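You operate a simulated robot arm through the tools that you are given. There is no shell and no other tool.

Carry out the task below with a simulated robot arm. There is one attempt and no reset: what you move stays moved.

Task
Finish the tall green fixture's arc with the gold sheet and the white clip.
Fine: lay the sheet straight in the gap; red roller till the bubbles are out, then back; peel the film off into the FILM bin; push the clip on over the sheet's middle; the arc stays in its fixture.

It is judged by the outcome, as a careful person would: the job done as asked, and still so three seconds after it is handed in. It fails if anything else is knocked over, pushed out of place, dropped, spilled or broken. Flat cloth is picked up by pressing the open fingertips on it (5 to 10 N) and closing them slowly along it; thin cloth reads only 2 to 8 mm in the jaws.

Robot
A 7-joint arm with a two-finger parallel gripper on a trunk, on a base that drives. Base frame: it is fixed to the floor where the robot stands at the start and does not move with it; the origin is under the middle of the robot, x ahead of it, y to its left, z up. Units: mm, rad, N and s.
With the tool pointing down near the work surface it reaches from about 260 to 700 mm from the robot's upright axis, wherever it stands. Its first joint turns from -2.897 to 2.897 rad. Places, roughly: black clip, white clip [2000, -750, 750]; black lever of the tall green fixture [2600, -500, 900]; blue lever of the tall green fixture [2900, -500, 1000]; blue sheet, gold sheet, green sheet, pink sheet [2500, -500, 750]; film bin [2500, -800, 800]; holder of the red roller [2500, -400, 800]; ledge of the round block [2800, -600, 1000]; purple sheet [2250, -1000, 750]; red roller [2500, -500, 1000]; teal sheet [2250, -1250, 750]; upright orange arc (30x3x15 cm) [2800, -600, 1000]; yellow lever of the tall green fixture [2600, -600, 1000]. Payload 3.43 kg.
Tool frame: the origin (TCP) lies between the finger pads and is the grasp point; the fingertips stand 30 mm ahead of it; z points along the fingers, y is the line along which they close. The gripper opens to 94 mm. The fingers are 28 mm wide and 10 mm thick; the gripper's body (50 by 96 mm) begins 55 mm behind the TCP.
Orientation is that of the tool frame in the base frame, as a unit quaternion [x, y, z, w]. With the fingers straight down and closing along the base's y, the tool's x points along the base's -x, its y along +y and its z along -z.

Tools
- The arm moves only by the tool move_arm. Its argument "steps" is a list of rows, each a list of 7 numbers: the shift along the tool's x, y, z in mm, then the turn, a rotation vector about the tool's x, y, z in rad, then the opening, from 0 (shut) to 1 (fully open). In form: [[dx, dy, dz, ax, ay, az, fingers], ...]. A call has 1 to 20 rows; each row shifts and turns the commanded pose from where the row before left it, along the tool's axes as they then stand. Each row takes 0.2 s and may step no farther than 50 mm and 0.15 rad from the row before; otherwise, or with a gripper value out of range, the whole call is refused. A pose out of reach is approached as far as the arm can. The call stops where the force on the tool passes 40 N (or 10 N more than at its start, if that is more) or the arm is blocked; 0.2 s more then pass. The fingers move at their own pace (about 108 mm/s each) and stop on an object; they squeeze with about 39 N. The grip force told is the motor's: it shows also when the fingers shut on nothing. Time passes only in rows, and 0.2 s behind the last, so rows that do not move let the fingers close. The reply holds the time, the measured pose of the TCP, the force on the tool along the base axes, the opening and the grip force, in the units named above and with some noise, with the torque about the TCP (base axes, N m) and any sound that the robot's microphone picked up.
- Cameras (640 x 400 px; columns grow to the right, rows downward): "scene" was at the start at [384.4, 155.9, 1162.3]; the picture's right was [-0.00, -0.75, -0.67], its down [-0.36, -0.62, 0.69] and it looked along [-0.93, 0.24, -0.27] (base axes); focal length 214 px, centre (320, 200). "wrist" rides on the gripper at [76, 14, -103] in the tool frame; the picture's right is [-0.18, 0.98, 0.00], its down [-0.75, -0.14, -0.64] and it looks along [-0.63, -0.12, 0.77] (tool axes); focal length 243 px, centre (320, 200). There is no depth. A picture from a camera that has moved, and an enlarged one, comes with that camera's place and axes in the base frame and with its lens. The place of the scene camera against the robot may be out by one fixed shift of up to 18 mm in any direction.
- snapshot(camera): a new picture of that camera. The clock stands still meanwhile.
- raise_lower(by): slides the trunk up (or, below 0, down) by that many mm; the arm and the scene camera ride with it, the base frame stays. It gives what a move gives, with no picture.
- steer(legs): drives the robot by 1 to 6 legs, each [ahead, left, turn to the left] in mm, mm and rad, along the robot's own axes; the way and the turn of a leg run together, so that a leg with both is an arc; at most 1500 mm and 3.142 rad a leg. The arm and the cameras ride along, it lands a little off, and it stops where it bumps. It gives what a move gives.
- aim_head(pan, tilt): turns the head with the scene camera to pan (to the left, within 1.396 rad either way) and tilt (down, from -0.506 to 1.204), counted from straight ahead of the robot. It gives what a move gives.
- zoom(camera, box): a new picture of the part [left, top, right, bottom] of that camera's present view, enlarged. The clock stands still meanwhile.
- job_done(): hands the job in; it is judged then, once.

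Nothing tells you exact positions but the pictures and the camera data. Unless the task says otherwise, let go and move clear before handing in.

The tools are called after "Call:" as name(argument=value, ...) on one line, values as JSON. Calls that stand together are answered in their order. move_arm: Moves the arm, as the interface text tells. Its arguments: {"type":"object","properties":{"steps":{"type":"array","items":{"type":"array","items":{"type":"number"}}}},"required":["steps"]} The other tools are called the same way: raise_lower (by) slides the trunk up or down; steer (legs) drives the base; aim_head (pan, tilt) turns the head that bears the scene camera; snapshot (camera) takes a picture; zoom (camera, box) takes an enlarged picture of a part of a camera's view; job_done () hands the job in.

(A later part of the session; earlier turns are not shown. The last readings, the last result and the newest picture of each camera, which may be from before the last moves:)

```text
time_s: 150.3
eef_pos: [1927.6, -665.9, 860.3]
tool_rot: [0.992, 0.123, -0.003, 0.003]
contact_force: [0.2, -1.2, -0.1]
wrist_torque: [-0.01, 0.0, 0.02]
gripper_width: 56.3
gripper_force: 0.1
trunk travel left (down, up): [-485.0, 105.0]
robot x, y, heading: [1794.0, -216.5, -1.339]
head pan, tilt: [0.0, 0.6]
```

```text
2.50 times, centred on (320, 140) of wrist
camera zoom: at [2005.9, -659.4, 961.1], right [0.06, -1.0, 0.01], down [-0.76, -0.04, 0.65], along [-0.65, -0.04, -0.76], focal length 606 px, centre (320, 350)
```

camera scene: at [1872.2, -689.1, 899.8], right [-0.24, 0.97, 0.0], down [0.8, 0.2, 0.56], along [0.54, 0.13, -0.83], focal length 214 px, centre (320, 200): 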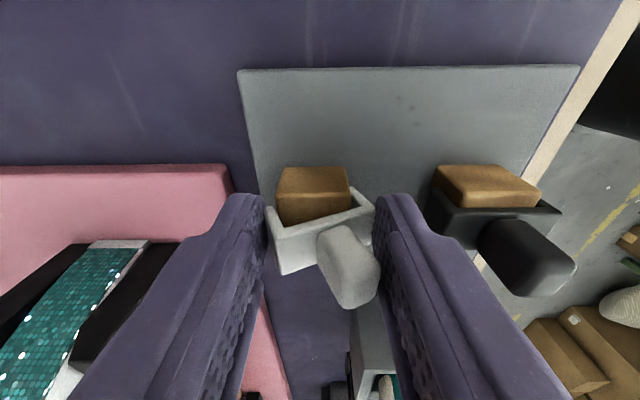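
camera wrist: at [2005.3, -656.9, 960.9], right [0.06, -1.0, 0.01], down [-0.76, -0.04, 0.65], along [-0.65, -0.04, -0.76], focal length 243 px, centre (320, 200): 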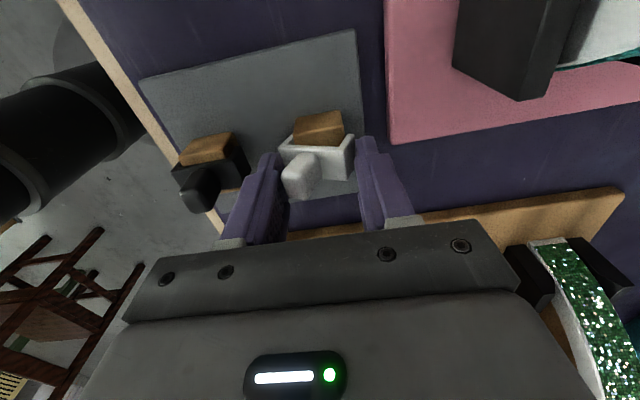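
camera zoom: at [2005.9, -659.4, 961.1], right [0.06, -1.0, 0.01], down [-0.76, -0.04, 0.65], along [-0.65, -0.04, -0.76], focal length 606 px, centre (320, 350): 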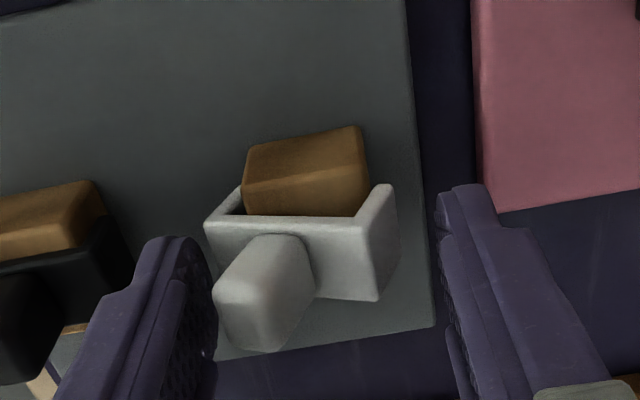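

The clip still sits on its stub but is yawed ~0.18 rad; its top plate is at z≈842. I'll centre the fingers around its side walls and gently close to about its own width to square it up.

Call:
move_arm(steps=[[0, -5, 0, 0, 0, 0, 0.6], [0, 0, 0, 0, 0, 0, 0.55], [0, 0, 0, 0, 0, 0, 0.5], [0, 0, 0, 0, 0, 0, 0.47], [0, 0, 0, 0, 0, 0, 0.45], [0, 0, 0, 0, 0, 0, 0.44]])

Call:
zoom(camera="scene", box=[240, 150, 400, 320])

Call:
zoom(camera="wrist", box=[240, 60, 400, 220])

```text
time_s: 151.7
eef_pos: [1926.6, -659.8, 860.1]
tool_rot: [0.992, 0.123, -0.003, 0.003]
contact_force: [0.1, -1.1, 1.4]
wrist_torque: [-0.03, 0.0, -0.03]
gripper_width: 43.3
gripper_force: 38.6
trunk travel left (down, up): [-485.0, 105.0]
robot x, y, heading: [1793.9, -214.6, -1.337]
head pan, tilt: [0.0, 0.6]
```

```text
2.35 times, centred on (320, 235) of scene
camera zoom: at [1872.6, -686.1, 900.8], right [-0.24, 0.97, -0.01], down [0.8, 0.21, 0.56], along [0.54, 0.13, -0.83], focal length 505 px, centre (320, 118)
```

zoom: 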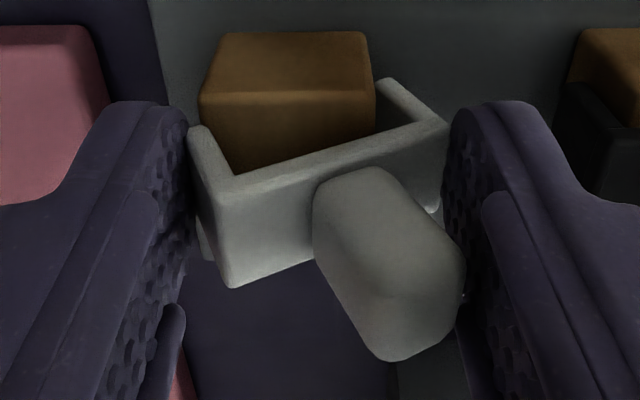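

```text
2.50 times, centred on (320, 140) of wrist
camera zoom: at [2005.7, -653.8, 961.8], right [0.06, -1.0, 0.01], down [-0.76, -0.04, 0.65], along [-0.65, -0.04, -0.76], focal length 606 px, centre (320, 350)
```

zoom: 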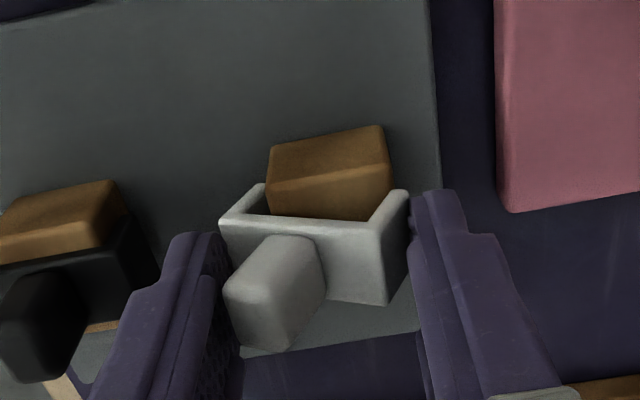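

The clip is rolled to one side (robot-side down) with its knob leaning. I'll open, rise so the fingertips are above the plate, centre on the knob and grip it—the parallel pads will straighten it.

Call:
move_arm(steps=[[0, 0, 0, 0, 0, 0, 0.5], [0, 0, 0, 0, 0, 0, 0.6], [0, 0, -10, 0, 0, 0, 0.6], [0, 0, -15, 0, 0, 0, 0.6], [0, 0, 0, 0, 0, 0, 0.6]])

Call:
snapshot(camera="scene")

Call:
zoom(camera="scene", box=[240, 130, 400, 290])

Call:
zoom(camera="wrist", box=[240, 60, 400, 220])

```text
time_s: 152.9
eef_pos: [1928.6, -660.4, 886.3]
tool_rot: [0.992, 0.124, -0.004, 0.003]
contact_force: [0.1, -0.5, 0.3]
wrist_torque: [-0.03, 0.0, -0.04]
gripper_width: 56.4
gripper_force: 0.2
trunk travel left (down, up): [-485.0, 105.0]
robot x, y, heading: [1791.5, -216.3, -1.332]
head pan, tilt: [0.0, 0.6]
```

```text
taken
camera scene: at [1873.7, -686.0, 926.6], right [-0.24, 0.97, -0.01], down [0.8, 0.21, 0.56], along [0.54, 0.13, -0.83], focal length 214 px, centre (320, 200)
```

scene: 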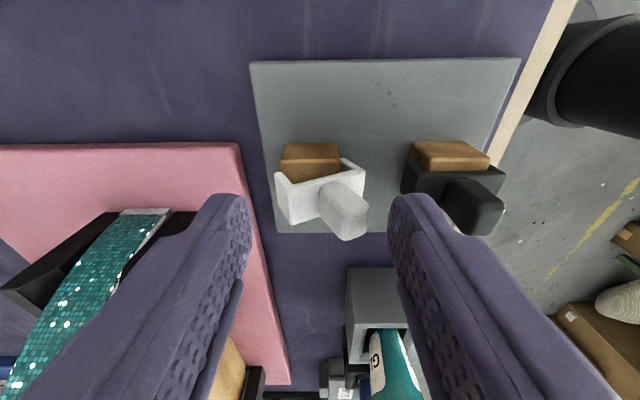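

```text
2.50 times, centred on (320, 210) of scene
camera zoom: at [1873.7, -686.0, 926.6], right [-0.24, 0.97, -0.01], down [0.8, 0.21, 0.56], along [0.54, 0.13, -0.83], focal length 536 px, centre (320, 175)
```

zoom: 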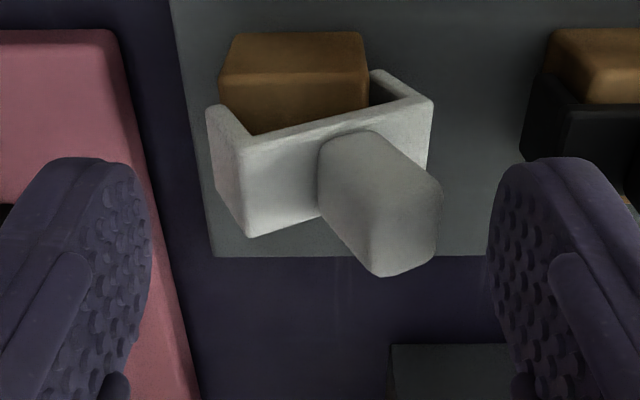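

```text
2.50 times, centred on (320, 140) of wrist
camera zoom: at [2006.8, -653.8, 987.6], right [0.06, -1.0, 0.01], down [-0.76, -0.04, 0.65], along [-0.65, -0.04, -0.76], focal length 606 px, centre (320, 350)
```

zoom: 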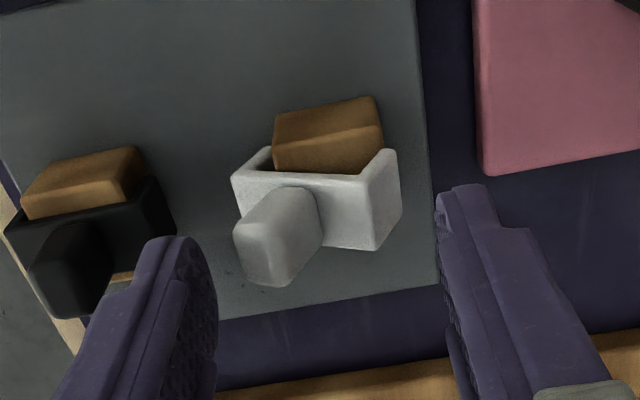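

The knob leans ~0.33 rad toward the robot side. Rather than force it, I'll tilt the gripper to match the lean, with fingers only partly open to stay clear of the black clip.

Call:
move_arm(steps=[[0, 0, -15, 0, 0, 0, 0.6], [0, 0, 0, -0.11, 0, 0, 0.45], [0, 0, 0, -0.11, 0, 0, 0.36], [0, 0, 0, -0.11, 0, 0, 0.36], [0, -13, 0, 0, 0, 0, 0.36], [0, -13.4, 0, 0, 0, 0, 0.36], [0, 0, 0, 0, 0, 0, 0.36]])

Call:
snapshot(camera="scene")

Call:
zoom(camera="wrist", box=[220, 60, 420, 220])

```text
time_s: 154.5
eef_pos: [1921.8, -634.9, 892.2]
tool_rot: [0.978, 0.122, 0.018, 0.166]
contact_force: [0.1, -0.7, 0.2]
wrist_torque: [0.03, -0.02, -0.03]
gripper_width: 34.0
gripper_force: 0.1
trunk travel left (down, up): [-485.0, 105.0]
robot x, y, heading: [1791.7, -215.9, -1.337]
head pan, tilt: [0.0, 0.6]
```

```text
taken
camera scene: at [1862.8, -648.3, 929.8], right [-0.23, 0.92, -0.33], down [0.76, 0.38, 0.53], along [0.61, -0.13, -0.78], focal length 214 px, centre (320, 200)
```

scene: 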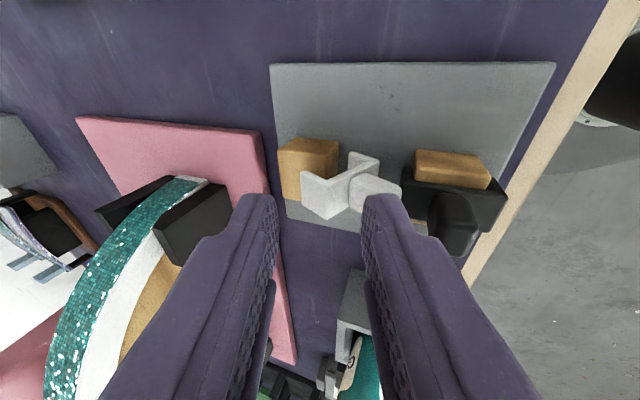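

```text
2.50 times, centred on (320, 140) of wrist
camera zoom: at [1990.9, -596.2, 992.1], right [0.05, -0.94, 0.33], down [-0.81, 0.15, 0.56], along [-0.58, -0.29, -0.76], focal length 606 px, centre (320, 350)
```

zoom: 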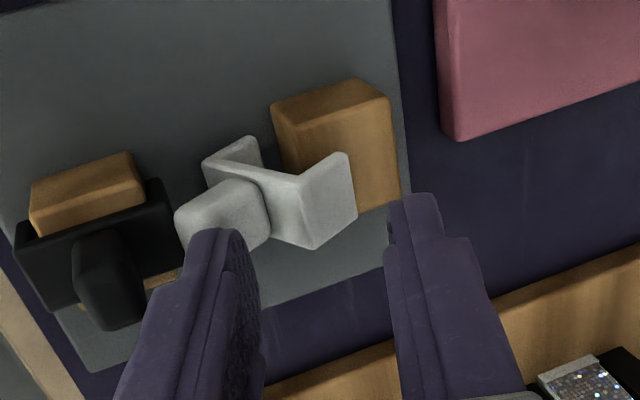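

My sideways approach brushed the knob and shifted the clip off to one side of its stub. I'll back straight out along the tool axis and look at the state carefully.

Call:
move_arm(steps=[[0, 0, -20, 0, 0, 0, 0.36], [0, 0, -40, 0, 0, 0, 0.36], [0, 20, 0, 0.11, 0, 0, 0.5], [0, 10, 0, 0.11, 0, 0, 0.5], [0, 0, 0, 0.11, 0, 0, 0.5], [0, 0, 0, 0, 0, 0, 0.5]])

Call:
snapshot(camera="scene")

Call:
zoom(camera="scene", box=[260, 60, 440, 220])

Call:
zoom(camera="wrist", box=[200, 20, 400, 180])

```text
time_s: 155.9
eef_pos: [1924.2, -643.3, 960.0]
tool_rot: [0.992, 0.122, -0.003, 0.003]
contact_force: [0.1, -0.1, 0.5]
wrist_torque: [0.01, 0.01, 0.01]
gripper_width: 47.0
gripper_force: 0.0
trunk travel left (down, up): [-485.0, 105.0]
robot x, y, heading: [1791.9, -216.6, -1.335]
head pan, tilt: [0.0, 0.6]
```

```text
taken
camera scene: at [1869.1, -669.9, 999.3], right [-0.24, 0.97, -0.01], down [0.8, 0.2, 0.56], along [0.54, 0.13, -0.83], focal length 214 px, centre (320, 200)
```

scene: 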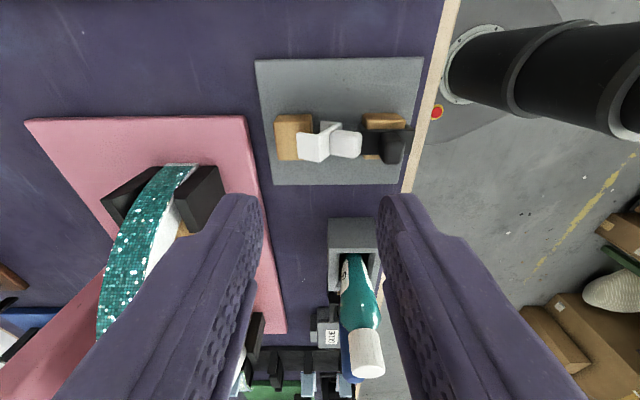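

```text
2.50 times, centred on (350, 140) of scene
camera zoom: at [1869.1, -669.9, 999.3], right [-0.24, 0.97, -0.01], down [0.8, 0.2, 0.56], along [0.54, 0.13, -0.83], focal length 536 px, centre (245, 350)
```

zoom: 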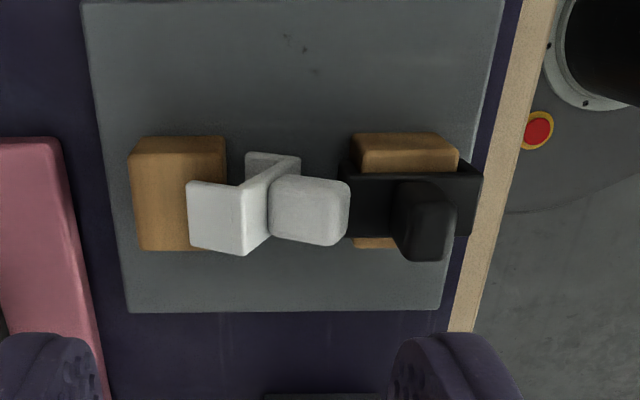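

```text
2.50 times, centred on (300, 100) of wrist
camera zoom: at [2002.2, -637.8, 1060.5], right [0.06, -1.0, 0.01], down [-0.76, -0.04, 0.65], along [-0.64, -0.04, -0.76], focal length 606 px, centre (370, 450)
```

zoom: 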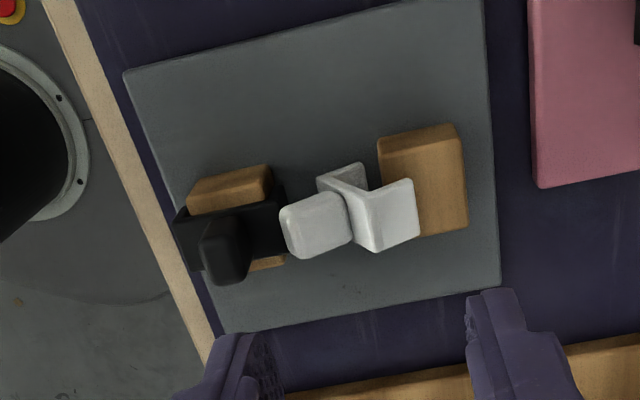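

The clip rolled over onto its side: one flange rests on the stub top and the knob points toward the black clip. I need precise views, so I'll look straight down at it.

Call:
move_arm(steps=[[0, 0, -30, 0, 0, 0, 0.5], [40, -4, 0, 0, 0, 0, 0.5], [40, -4, 0, 0, 0, 0, 0.5], [32, -4, 0, 0, 0, 0, 0.5], [0, 0, 0, 0, 0, 0, 0.5]])

Call:
aim_head(pan=0, tilt=0.0)

Call:
snapshot(camera="scene")

Call:
zoom(camera="scene", box=[240, 120, 400, 280])

Call:
zoom(camera="wrist", box=[200, 60, 400, 220])

```text
time_s: 157.1
eef_pos: [2029.3, -601.9, 987.2]
tool_rot: [0.992, 0.123, -0.003, 0.003]
contact_force: [-0.5, 0.8, -0.9]
wrist_torque: [0.0, -0.01, 0.0]
gripper_width: 47.0
gripper_force: 0.1
trunk travel left (down, up): [-485.0, 105.0]
robot x, y, heading: [1793.9, -216.2, -1.339]
head pan, tilt: [0.0, 0.6]
```

```text
time_s: 158.1
eef_pos: [2030.5, -601.7, 987.5]
tool_rot: [0.992, 0.123, -0.004, 0.003]
contact_force: [-0.2, 0.0, -0.4]
wrist_torque: [-0.03, -0.01, 0.01]
gripper_width: 46.7
gripper_force: 0.0
trunk travel left (down, up): [-485.0, 105.0]
robot x, y, heading: [1793.6, -219.0, -1.34]
head pan, tilt: [0.0, 0.0]
```

```text
taken
camera scene: at [1922.3, -641.7, 1026.1], right [-0.24, 0.97, -0.01], down [0.97, 0.24, -0.01], along [0.0, -0.01, -1.0], focal length 214 px, centre (320, 200)
```

scene: 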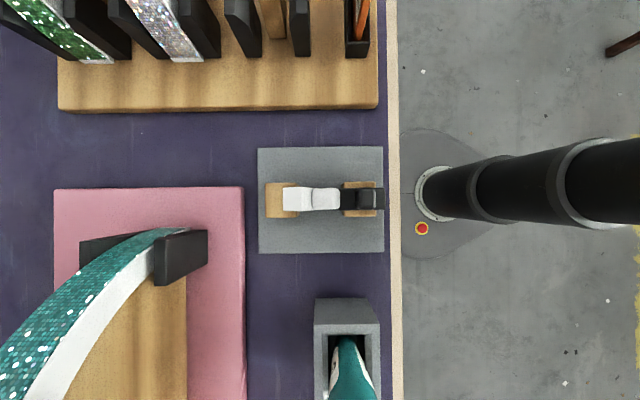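

```text
2.50 times, centred on (320, 200) of scene
camera zoom: at [1922.3, -641.7, 1026.1], right [-0.24, 0.97, -0.01], down [0.97, 0.24, -0.01], along [0.0, -0.01, -1.0], focal length 536 px, centre (320, 200)
```

zoom: 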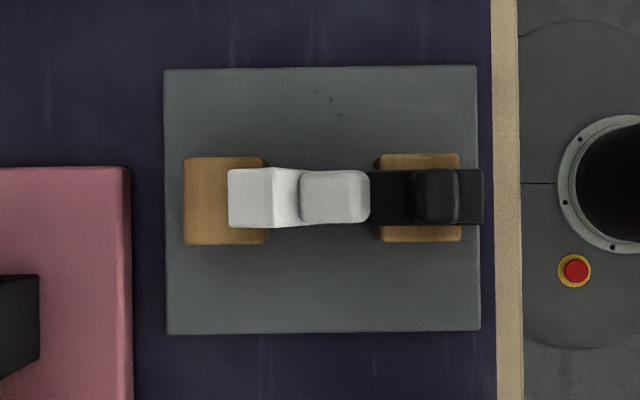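

```text
2.50 times, centred on (300, 140) of wrist
camera zoom: at [2108.9, -596.0, 1088.4], right [0.06, -1.0, 0.01], down [-0.76, -0.04, 0.65], along [-0.65, -0.04, -0.76], focal length 606 px, centre (370, 350)
```

zoom: 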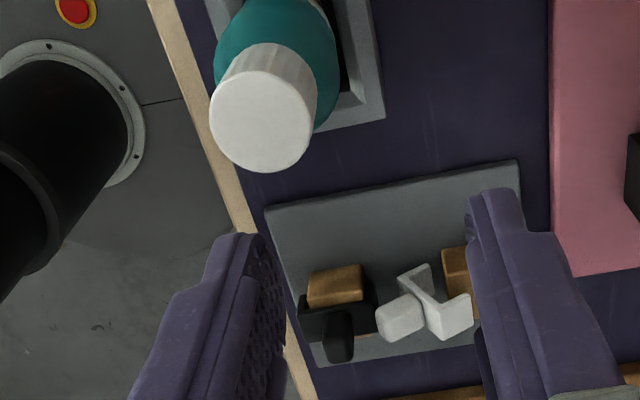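

I need a side view to know how the clip lies. I'll turn the gripper 90° back (fingers closing along the bench), which also suits gripping the knob's other faces, and use the pan camera to look along the bench.

Call:
move_arm(steps=[[0, 0, -25, 0, 0, -0.15, 0.5], [0, 0, 0, 0, 0, -0.15, 0.5], [0, 0, 0, 0, 0, -0.15, 0.5], [0, 0, 0, 0, 0, -0.15, 0.5], [0, 0, 0, 0, 0, -0.15, 0.5], [0, 0, 0, 0, 0, -0.15, 0.5], [0, 0, 0, 0, 0, -0.15, 0.5], [0, 0, 0, 0, 0, -0.15, 0.5], [0, 0, 0, 0, 0, -0.15, 0.5], [0, 0, 0, 0, 0, -0.15, 0.5], [0, 0, 0, 0, 0, -0.0708, 0.5], [0, 0, 0, 0, 0, 0, 0.5]])

Call:
aim_head(pan=-0.9, tilt=0.2)

Call:
snapshot(camera="scene")

Call:
snapshot(camera="wrist")

```text
time_s: 160.7
eef_pos: [2031.6, -604.1, 1011.7]
tool_rot: [0.615, 0.789, -0.004, 0.0]
contact_force: [-0.6, -0.3, -0.4]
wrist_torque: [0.0, -0.04, 0.0]
gripper_width: 47.2
gripper_force: 0.1
trunk travel left (down, up): [-485.0, 105.0]
robot x, y, heading: [1791.8, -211.8, -1.333]
head pan, tilt: [0.0, 0.0]
```

```text
time_s: 161.9
eef_pos: [2030.1, -602.9, 1013.0]
tool_rot: [0.615, 0.789, -0.005, 0.0]
contact_force: [-0.7, 0.1, -0.2]
wrist_torque: [0.02, -0.06, 0.02]
gripper_width: 47.1
gripper_force: 0.1
trunk travel left (down, up): [-485.0, 105.0]
robot x, y, heading: [1793.7, -213.3, -1.34]
head pan, tilt: [-0.901, 0.201]
```

```text
taken
camera scene: at [1980.1, -722.9, 1083.5], right [-0.6, -0.15, 0.79], down [-0.09, 0.99, 0.12], along [-0.8, 0.0, -0.6], focal length 214 px, centre (320, 200)
```

scene: 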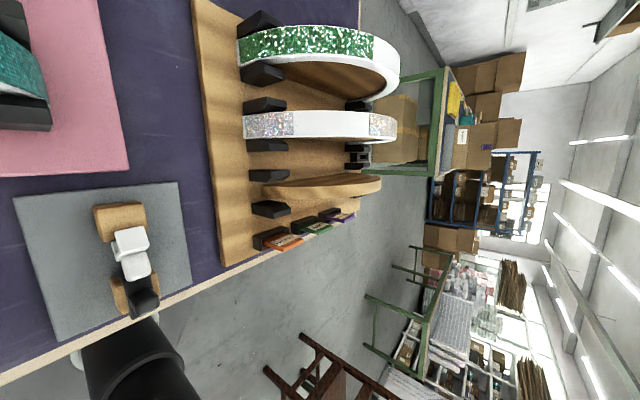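

```text
taken
camera wrist: at [2026.4, -525.0, 1113.4], right [1.0, 0.06, -0.01], down [0.05, -0.76, 0.65], along [0.03, -0.65, -0.76], focal length 243 px, centre (320, 200)
```

wrist: 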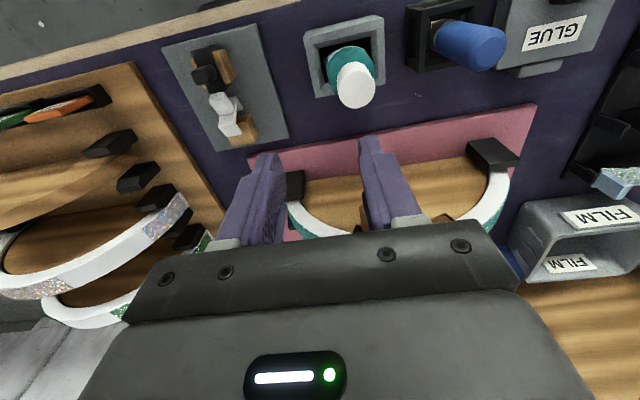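

Call:
zoom(camera="scene", box=[60, 170, 220, 340])

Call:
zoom(camera="wrist", box=[150, 20, 310, 160])

```text
2.35 times, centred on (140, 255) of scene
camera zoom: at [1980.1, -722.9, 1083.5], right [-0.6, -0.15, 0.79], down [-0.09, 0.99, 0.12], along [-0.8, 0.0, -0.6], focal length 505 px, centre (744, 71)
```

zoom: 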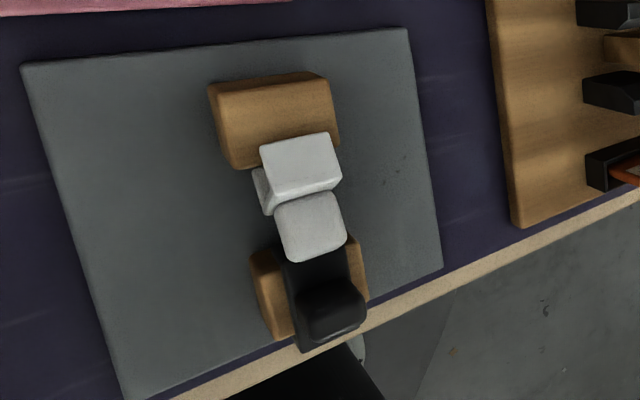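

```text
2.86 times, centred on (230, 90) of wrist
camera zoom: at [2026.4, -525.0, 1113.4], right [1.0, 0.06, -0.01], down [0.05, -0.76, 0.65], along [0.03, -0.65, -0.76], focal length 693 px, centre (577, 514)
```

zoom: 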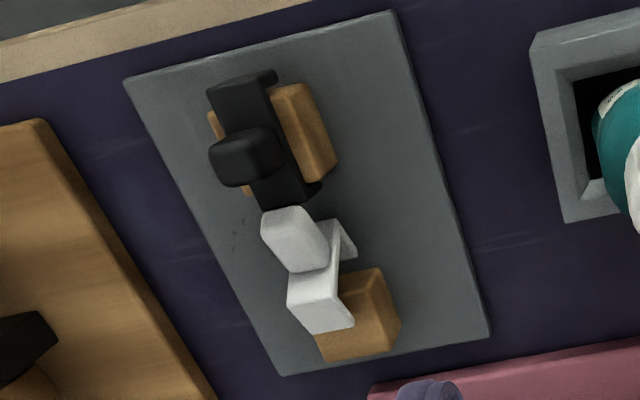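

Call:
zoom(camera="wrist", box=[200, 80, 260, 150])

Call:
zoom(camera="scene", box=[100, 210, 170, 300])

```text
5.71 times, centred on (230, 115) of wrist
camera zoom: at [2026.4, -525.0, 1113.4], right [1.0, 0.06, -0.01], down [0.05, -0.76, 0.65], along [0.03, -0.65, -0.76], focal length 1386 px, centre (834, 686)
```

zoom: 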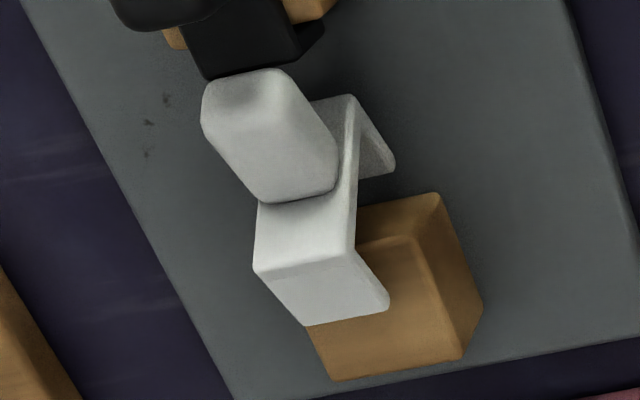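

```text
4.44 times, centred on (135, 255) of scene
camera zoom: at [1980.1, -722.9, 1083.5], right [-0.6, -0.15, 0.79], down [-0.09, 0.99, 0.12], along [-0.8, 0.0, -0.6], focal length 953 px, centre (1142, -44)
```

zoom: 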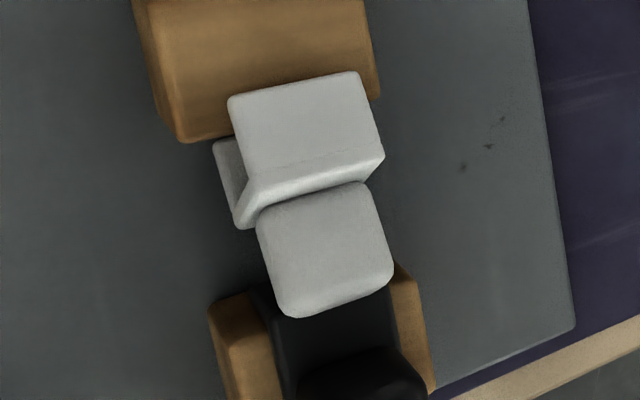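

The clip lies on its side, leaning from the base plate against its stub, knob toward the black clip. I'll grip it by its flat end faces from above (fingers closing along the bench, tool tilted ~30°), lift, rotate it upright and set it down for a proper grasp. First, hover.

Call:
move_arm(steps=[[9.8, -36.4, 0, 0, 0, 0, 0.45], [9.8, -36.4, 0, 0, 0, 0, 0.45], [9.9, -36.4, 0, 0, 0, 0, 0.45], [0, 0, 0, 0, -0.15, 0, 0.45], [0, 0, 0, 0, -0.15, 0, 0.45], [0, 0, 0, 0, -0.15, 0, 0.45], [0, 0, 0, 0, -0.0736, 0, 0.45], [0, 0, 0, 0, 0, 0, 0.45]])

Call:
aim_head(pan=0, tilt=0.6)

Call:
snapshot(camera="scene")

Call:
snapshot(camera="wrist")

```text
time_s: 163.7
eef_pos: [1917.8, -601.4, 1012.2]
tool_rot: [0.594, 0.761, -0.164, 0.204]
contact_force: [0.0, 0.3, -0.3]
wrist_torque: [0.01, 0.01, -0.02]
gripper_width: 42.3
gripper_force: 0.0
trunk travel left (down, up): [-485.0, 105.0]
robot x, y, heading: [1791.7, -214.9, -1.337]
head pan, tilt: [-0.901, 0.201]
```

```text
time_s: 164.9
eef_pos: [1917.3, -600.9, 1012.5]
tool_rot: [0.593, 0.762, -0.164, 0.204]
contact_force: [0.7, 0.5, 0.0]
wrist_torque: [-0.04, -0.01, -0.01]
gripper_width: 42.4
gripper_force: 0.0
trunk travel left (down, up): [-485.0, 105.0]
robot x, y, heading: [1791.2, -219.3, -1.336]
head pan, tilt: [0.0, 0.6]
```

```text
taken
camera scene: at [1922.1, -639.5, 1074.3], right [-0.97, -0.24, 0.01], down [-0.24, 0.97, 0.07], along [-0.02, 0.07, -1.0], focal length 214 px, centre (320, 200)
```

scene: 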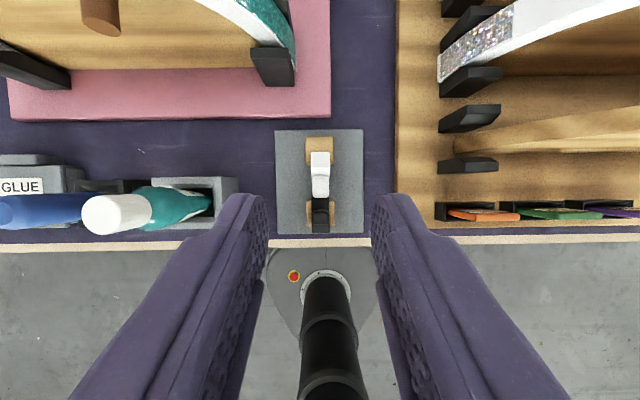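

```text
taken
camera wrist: at [1903.2, -482.8, 1061.6], right [0.99, 0.09, 0.09], down [-0.05, -0.35, 0.94], along [0.11, -0.93, -0.34], focal length 243 px, centre (320, 200)
```

wrist: 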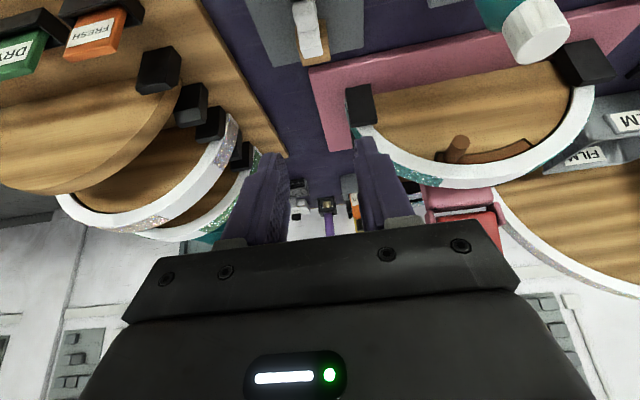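

Call:
zoom(camera="scene", box=[270, 120, 370, 240])

Call:
zoom(camera="wrist", box=[260, 0, 370, 90])

```text
3.33 times, centred on (320, 180) of scene
camera zoom: at [1922.1, -639.5, 1074.3], right [-0.97, -0.24, 0.01], down [-0.24, 0.97, 0.07], along [-0.02, 0.07, -1.0], focal length 715 px, centre (320, 267)
```

zoom: 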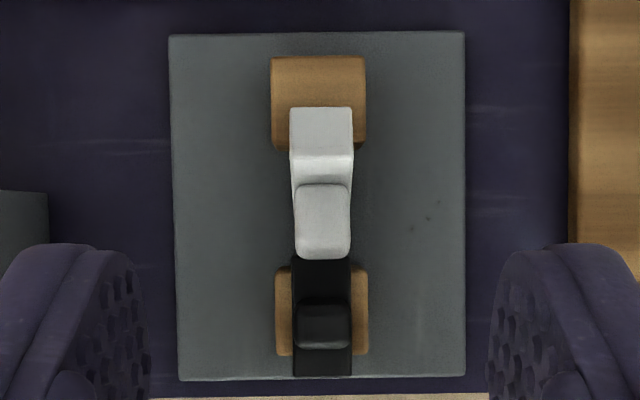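

```text
4.44 times, centred on (315, 45) of wrist
camera zoom: at [1903.2, -482.8, 1061.6], right [0.99, 0.09, 0.09], down [-0.05, -0.35, 0.94], along [0.11, -0.93, -0.34], focal length 1078 px, centre (342, 889)
```

zoom: 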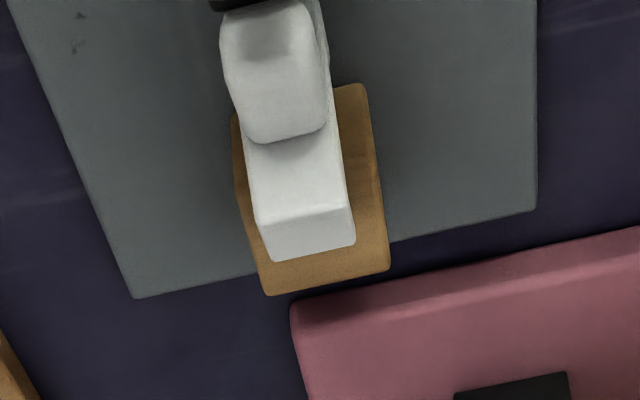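

The clip lies on its side, rolled a bit past 90°. Before choosing grip angles I'll test in free air how far the wrist can lean the other way.

Call:
move_arm(steps=[[0, 0, -20, 0, 0.13, 0, 0.45], [0, 0, 0, 0, 0.15, 0, 0.45], [0, 0, 0, 0, 0.15, 0, 0.45], [0, 0, 0, 0, 0.15, 0, 0.45], [0, 0, 0, 0, 0.15, 0, 0.45], [0, 0, 0, 0, 0.15, 0, 0.45], [0, 0, 0, 0, 0.15, 0, 0.45], [0, 0, 0, 0, 0.15, 0, 0.45], [0, 0, 0, 0, 0.15, 0, 0.45], [0, 0, 0, 0, 0.15, 0, 0.45], [0, 0, 0, 0, 0, 0, 0.45]])

```text
time_s: 167.3
eef_pos: [1914.4, -591.5, 1029.4]
tool_rot: [0.548, 0.7, 0.279, -0.364]
contact_force: [-0.2, 0.2, 0.7]
wrist_torque: [0.0, -0.01, -0.03]
gripper_width: 42.6
gripper_force: 0.2
trunk travel left (down, up): [-485.0, 105.0]
robot x, y, heading: [1793.4, -221.7, -1.335]
head pan, tilt: [0.0, 0.6]
```

The wrist can lean 55° that way, so I can grip at +40° and finish with the clip upright. Rotating to +40° and hovering over the clip.

Call:
move_arm(steps=[[0, 0, 0, 0, -0.15, 0, 0.45], [0, 0, 0, 0, -0.15, 0, 0.45], [0, 0, 0, 0, -0.15, 0, 0.45], [0, 0, 0, 0, -0.15, 0, 0.45], [0, 0, 0, 0, -0.15, 0, 0.45], [0, 0, 0, 0, -0.15, 0, 0.45], [0, 0, 0, 0, -0.15, 0, 0.45], [0, 0, 0, 0, -0.15, 0, 0.45], [0, 0, 0, 0, -0.15, 0, 0.45], [0, 0, 0, 0, -0.15, 0, 0.45], [0, 0, 0, 0, -0.15, 0, 0.45], [0, 0, 0, 0, 0, 0, 0.45]])

Call:
snapshot(camera="wrist")

```text
time_s: 169.9
eef_pos: [1914.2, -592.0, 1031.2]
tool_rot: [0.576, 0.742, -0.213, 0.269]
contact_force: [-0.6, 1.0, 0.4]
wrist_torque: [0.01, -0.03, -0.02]
gripper_width: 42.3
gripper_force: 0.1
trunk travel left (down, up): [-485.0, 105.0]
robot x, y, heading: [1793.4, -216.7, -1.339]
head pan, tilt: [0.0, 0.6]
```

```text
taken
camera wrist: at [1898.9, -466.7, 1059.1], right [0.99, 0.1, 0.11], down [-0.09, -0.19, 0.98], along [0.12, -0.98, -0.18], focal length 243 px, centre (320, 200)
```

wrist: 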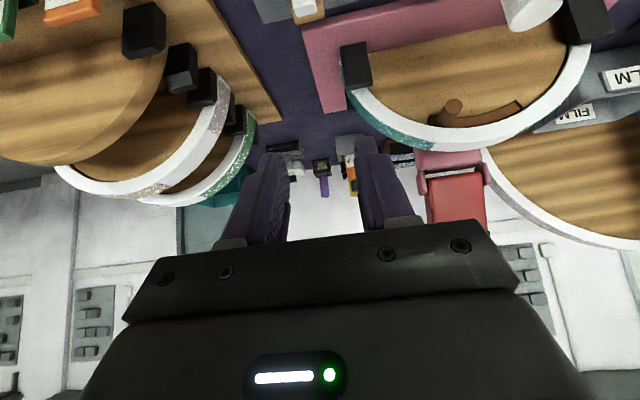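

Call:
move_arm(steps=[[28.7, 0, 34.2, 0, 0, 0, 0.45], [28.7, 0, 34.2, 0, 0, 0, 0.45], [28.7, 0, 34.2, 0, 0, 0, 0.45], [0, 0, 0, 0, 0, 0, 0.45]])

Call:
snapshot(camera="scene")

Call:
snapshot(camera="wrist")

```text
time_s: 170.9
eef_pos: [1915.7, -592.2, 894.9]
tool_rot: [0.577, 0.742, -0.213, 0.268]
contact_force: [0.6, -0.4, -0.4]
wrist_torque: [0.02, 0.01, 0.01]
gripper_width: 42.3
gripper_force: 0.0
trunk travel left (down, up): [-485.0, 105.0]
robot x, y, heading: [1791.8, -216.6, -1.339]
head pan, tilt: [0.0, 0.6]
```

```text
taken
camera scene: at [1917.8, -620.5, 961.1], right [-0.97, -0.24, 0.01], down [-0.24, 0.97, -0.1], along [0.02, -0.1, -1.0], focal length 214 px, centre (320, 200)
```

scene: 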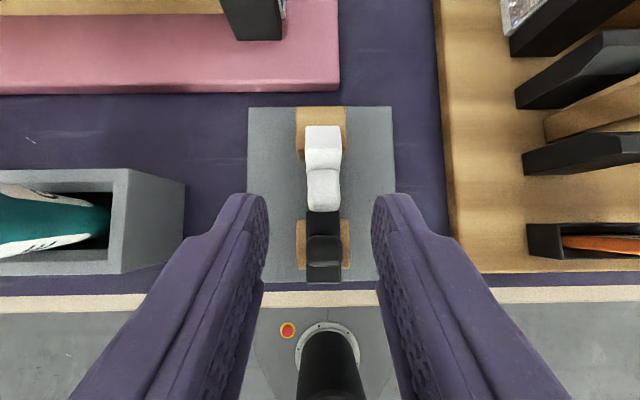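

```text
taken
camera wrist: at [1899.7, -468.2, 924.4], right [0.99, 0.1, 0.11], down [-0.09, -0.19, 0.98], along [0.12, -0.98, -0.18], focal length 243 px, centre (320, 200)
```

wrist: 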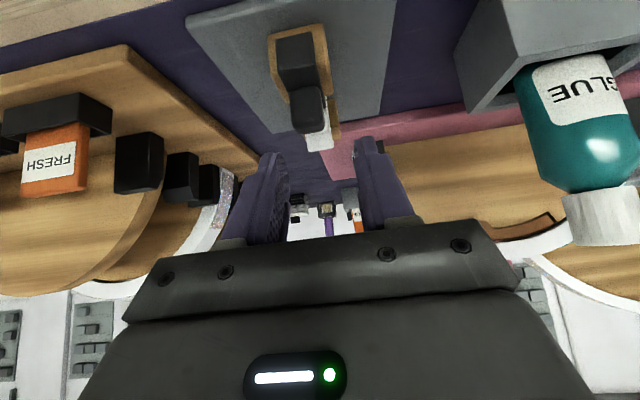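

Call:
zoom(camera="scene", box=[260, 100, 380, 290])

Call:
zoom(camera="wrist", box=[250, 20, 390, 200])

```text
2.11 times, centred on (320, 195) of scene
camera zoom: at [1917.8, -620.5, 961.1], right [-0.97, -0.24, 0.01], down [-0.24, 0.97, -0.1], along [0.02, -0.1, -1.0], focal length 452 px, centre (320, 210)
```

zoom: 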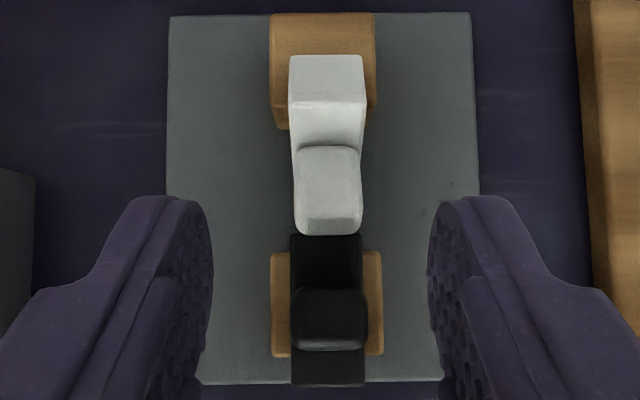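

```text
2.22 times, centred on (320, 110) of wrist
camera zoom: at [1899.7, -468.2, 924.4], right [0.99, 0.1, 0.11], down [-0.09, -0.19, 0.98], along [0.12, -0.98, -0.18], focal length 539 px, centre (320, 400)
```

zoom: 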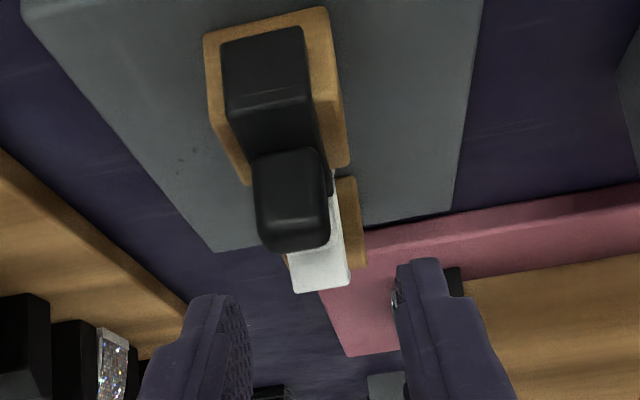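

The clip's end faces are between the finger planes (1.8 mm offset to fix). I'll correct and descend along the tool axis in steps.

Call:
move_arm(steps=[[2.5, -1.7, 10, 0, 0, 0, 0.45], [0, 0, 15, 0, 0, 0, 0.45], [0, 0, 12, 0, 0, 0, 0.45], [0, 0, 0, 0, 0, 0, 0.45]])

Call:
zoom(camera="scene", box=[240, 60, 400, 260])

Call:
zoom(camera="wrist", box=[250, 60, 390, 240])

```text
time_s: 171.9
eef_pos: [1918.3, -612.7, 867.0]
tool_rot: [0.577, 0.742, -0.213, 0.267]
contact_force: [1.3, 0.1, 0.3]
wrist_torque: [-0.03, -0.01, -0.01]
gripper_width: 42.3
gripper_force: 0.0
trunk travel left (down, up): [-485.0, 105.0]
robot x, y, heading: [1791.5, -214.5, -1.34]
head pan, tilt: [0.0, 0.6]
```

```text
2.00 times, centred on (320, 160) of scene
camera zoom: at [1920.1, -640.8, 932.0], right [-0.97, -0.24, 0.01], down [-0.24, 0.97, -0.1], along [0.02, -0.1, -1.0], focal length 429 px, centre (320, 280)
```

zoom: 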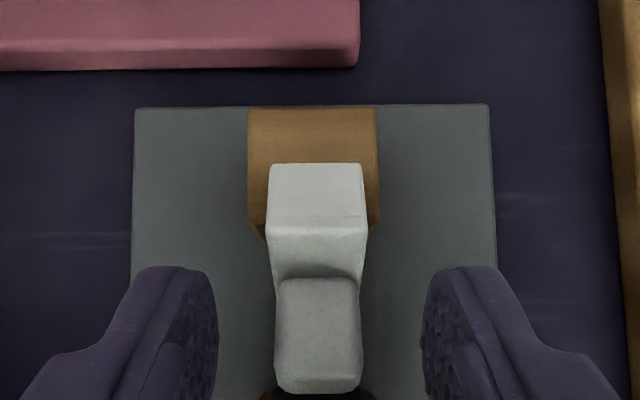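

```text
2.22 times, centred on (320, 150) of wrist
camera zoom: at [1902.1, -488.4, 895.3], right [0.99, 0.1, 0.11], down [-0.09, -0.19, 0.98], along [0.12, -0.98, -0.18], focal length 539 px, centre (320, 311)
```

zoom: 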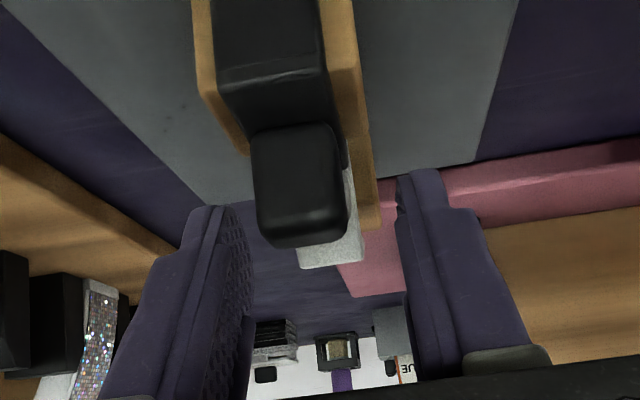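

Call:
move_arm(steps=[[0, 0.5, 8, 0, 0, 0, 0.45], [0, 0, 7, 0, 0, 0, 0.45], [0, 0, 0, 0, 0, 0, 0.45]])

Call:
zoom(camera="scene", box=[240, 60, 400, 260])

Call:
zoom(camera="wrist", box=[250, 60, 390, 240])

```text
time_s: 172.7
eef_pos: [1920.1, -621.1, 856.1]
tool_rot: [0.577, 0.741, -0.214, 0.268]
contact_force: [-0.2, -0.3, 0.1]
wrist_torque: [0.02, -0.02, 0.0]
gripper_width: 42.3
gripper_force: 0.1
trunk travel left (down, up): [-485.0, 105.0]
robot x, y, heading: [1795.5, -217.9, -1.337]
head pan, tilt: [0.0, 0.6]
```

```text
2.00 times, centred on (320, 160) of scene
camera zoom: at [1922.9, -649.4, 920.7], right [-0.97, -0.24, 0.01], down [-0.24, 0.97, -0.1], along [0.02, -0.1, -1.0], focal length 429 px, centre (320, 280)
```

zoom: 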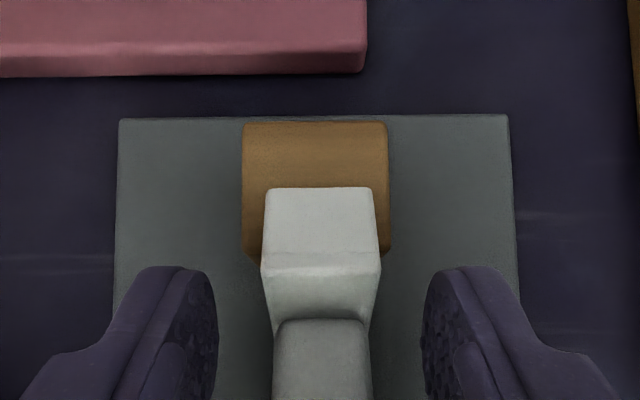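

```text
2.22 times, centred on (320, 150) of wrist
camera zoom: at [1904.9, -497.0, 883.9], right [0.99, 0.1, 0.11], down [-0.09, -0.19, 0.98], along [0.12, -0.98, -0.18], focal length 539 px, centre (320, 311)
```

zoom: 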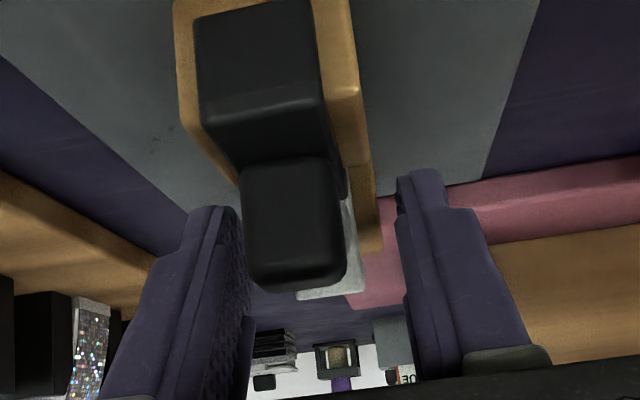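

Aligned. A few millimetres more, then close on the end faces.

Call:
move_arm(steps=[[0, 0, 5, 0, 0, 0, 0.45], [0, 0, 0, 0, 0, 0, 0.36], [0, 0, 0, 0, 0, 0, 0.3], [0, 0, 0, 0, 0, 0, 0.25], [0, 0, 0, 0, 0, 0, 0.2], [0, 0, 0, 0, 0, 0, 0.15], [0, 0, 0, 0, 0, 0, 0.15]])

Call:
zoom(camera="scene", box=[240, 60, 400, 260])

```text
time_s: 174.3
eef_pos: [1923.1, -625.4, 851.8]
tool_rot: [0.577, 0.742, -0.212, 0.268]
contact_force: [4.1, 0.9, -3.4]
wrist_torque: [0.13, -0.06, 0.17]
gripper_width: 31.6
gripper_force: 45.2
trunk travel left (down, up): [-485.0, 105.0]
robot x, y, heading: [1797.0, -216.2, -1.338]
head pan, tilt: [0.0, 0.6]
```

```text
2.00 times, centred on (320, 160) of scene
camera zoom: at [1924.5, -653.2, 915.8], right [-0.97, -0.24, 0.01], down [-0.24, 0.96, -0.1], along [0.02, -0.1, -1.0], focal length 429 px, centre (320, 280)
```

zoom: 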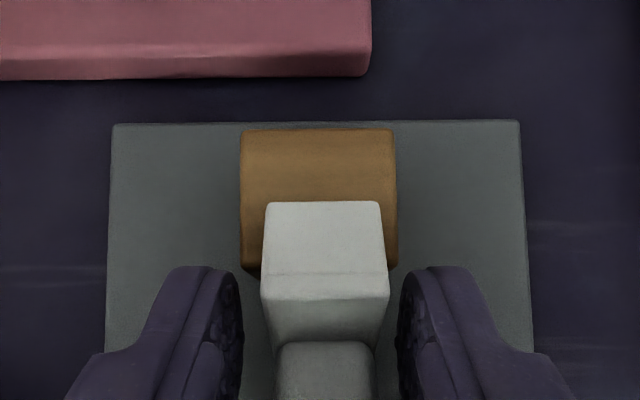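

The fingers closed on the 31.6 mm wide stub, so heights are ~10 mm greater than estimated. I'll open, back up 8 mm and try again.

Call:
move_arm(steps=[[0, 0, 0, 0, 0, 0, 0.4], [0, 0, 0, 0, 0, 0, 0.42], [-4, 0, -7, 0, 0, 0, 0.42], [0, 0, 0, 0, 0, 0, 0.42]])

Call:
zoom(camera="scene", box=[240, 60, 400, 260])

Call:
zoom(camera="wrist", box=[250, 60, 390, 240])

```text
time_s: 175.3
eef_pos: [1922.3, -624.5, 859.0]
tool_rot: [0.576, 0.742, -0.213, 0.269]
contact_force: [0.0, 0.3, 0.1]
wrist_torque: [0.02, 0.02, -0.04]
gripper_width: 39.4
gripper_force: 0.1
trunk travel left (down, up): [-485.0, 105.0]
robot x, y, heading: [1791.4, -211.9, -1.334]
head pan, tilt: [0.0, 0.6]
```

```text
2.00 times, centred on (320, 160) of scene
camera zoom: at [1924.2, -652.4, 924.3], right [-0.97, -0.24, 0.01], down [-0.24, 0.97, -0.1], along [0.02, -0.1, -1.0], focal length 429 px, centre (320, 280)
```

zoom: 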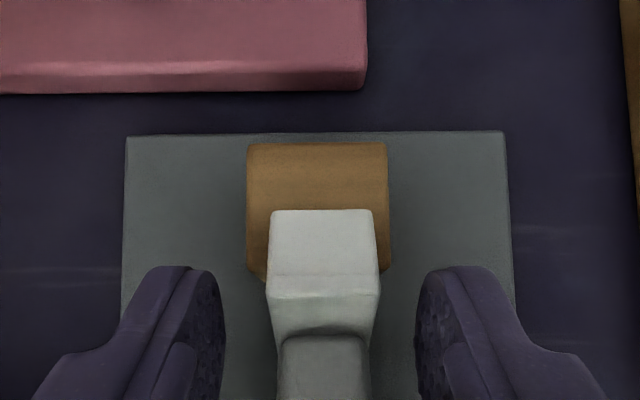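

```text
2.22 times, centred on (320, 150) of wrist
camera zoom: at [1906.1, -500.0, 887.5], right [0.99, 0.1, 0.11], down [-0.09, -0.19, 0.98], along [0.12, -0.98, -0.18], focal length 539 px, centre (320, 311)
```

zoom: 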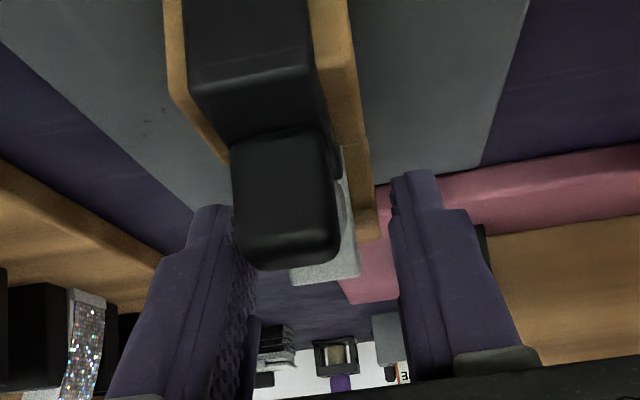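

Call:
move_arm(steps=[[0, 0, 0, 0, 0, 0, 0.36], [0, 0, 0, 0, 0, 0, 0.3], [0, 0, 0, 0, 0, 0, 0.25], [0, 0, 0, 0, 0, 0, 0.2], [0, 0, 0, 0, 0, 0, 0.15], [0, 0, 0, 0, 0, 0, 0.15]])

Call:
zoom(camera="scene", box=[240, 60, 400, 260])

```text
time_s: 176.7
eef_pos: [1920.7, -624.0, 858.4]
tool_rot: [0.577, 0.742, -0.213, 0.268]
contact_force: [0.0, 0.8, 0.4]
wrist_torque: [-0.01, 0.01, 0.01]
gripper_width: 19.4
gripper_force: 38.9
trunk travel left (down, up): [-485.0, 105.0]
robot x, y, heading: [1792.9, -216.7, -1.34]
head pan, tilt: [0.0, 0.6]
```

```text
2.00 times, centred on (320, 160) of scene
camera zoom: at [1924.2, -652.3, 924.1], right [-0.97, -0.24, 0.01], down [-0.24, 0.97, -0.1], along [0.02, -0.1, -1.0], focal length 429 px, centre (320, 280)
```

zoom: 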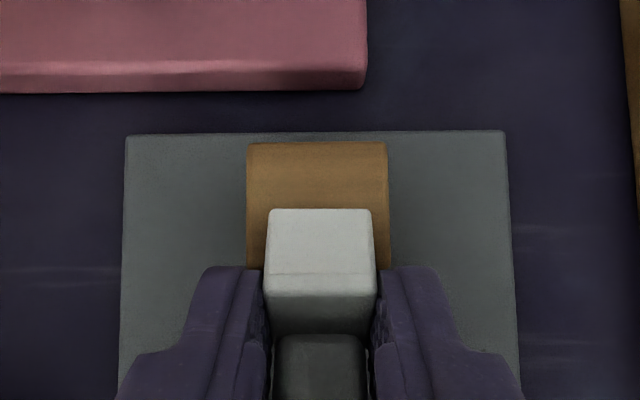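

Gripped the clip by its end faces (19.4 mm). Lifting straight up carefully.

Call:
move_arm(steps=[[-3.2, 0, -3.8, 0, 0, 0, 0.1], [-6.4, 0, -7.7, 0, 0, 0, 0.1], [-12.9, 0, -15.3, 0, 0, 0, 0.1], [-19.3, 0, -23, 0, 0, 0, 0.1], [-25.7, 0, -30.6, 0, 0, 0, 0.1], [0, 0, 0, 0, 0, 0, 0.1]])

Call:
snapshot(camera="scene")

Call:
snapshot(camera="wrist")

```text
time_s: 178.1
eef_pos: [1922.1, -624.8, 965.2]
tool_rot: [0.577, 0.742, -0.213, 0.268]
contact_force: [-0.1, -0.3, -0.2]
wrist_torque: [-0.03, 0.0, 0.01]
gripper_width: 19.6
gripper_force: 39.0
trunk travel left (down, up): [-485.0, 105.0]
robot x, y, heading: [1793.2, -215.3, -1.333]
head pan, tilt: [0.0, 0.6]
```

```text
taken
camera scene: at [1925.1, -653.3, 1030.7], right [-0.97, -0.24, 0.01], down [-0.24, 0.97, -0.1], along [0.02, -0.1, -1.0], focal length 214 px, centre (320, 200)
```

scene: 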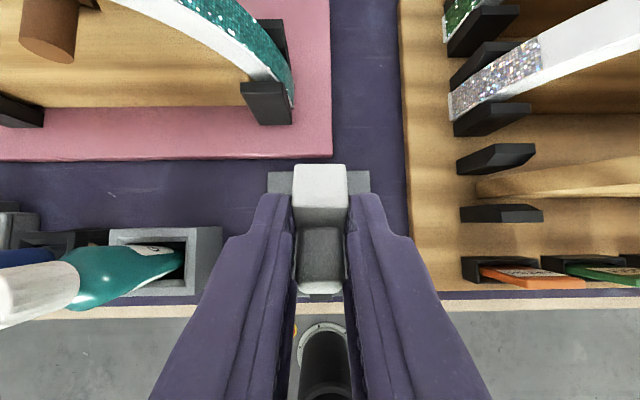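

```text
taken
camera wrist: at [1907.0, -500.9, 994.0], right [0.99, 0.1, 0.11], down [-0.09, -0.19, 0.98], along [0.12, -0.98, -0.18], focal length 243 px, centre (320, 200)
```

wrist: 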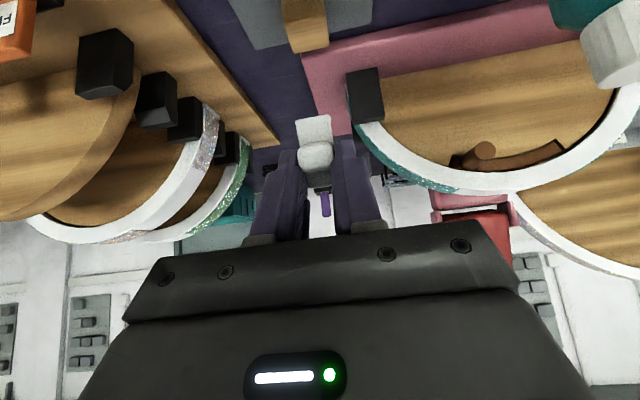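

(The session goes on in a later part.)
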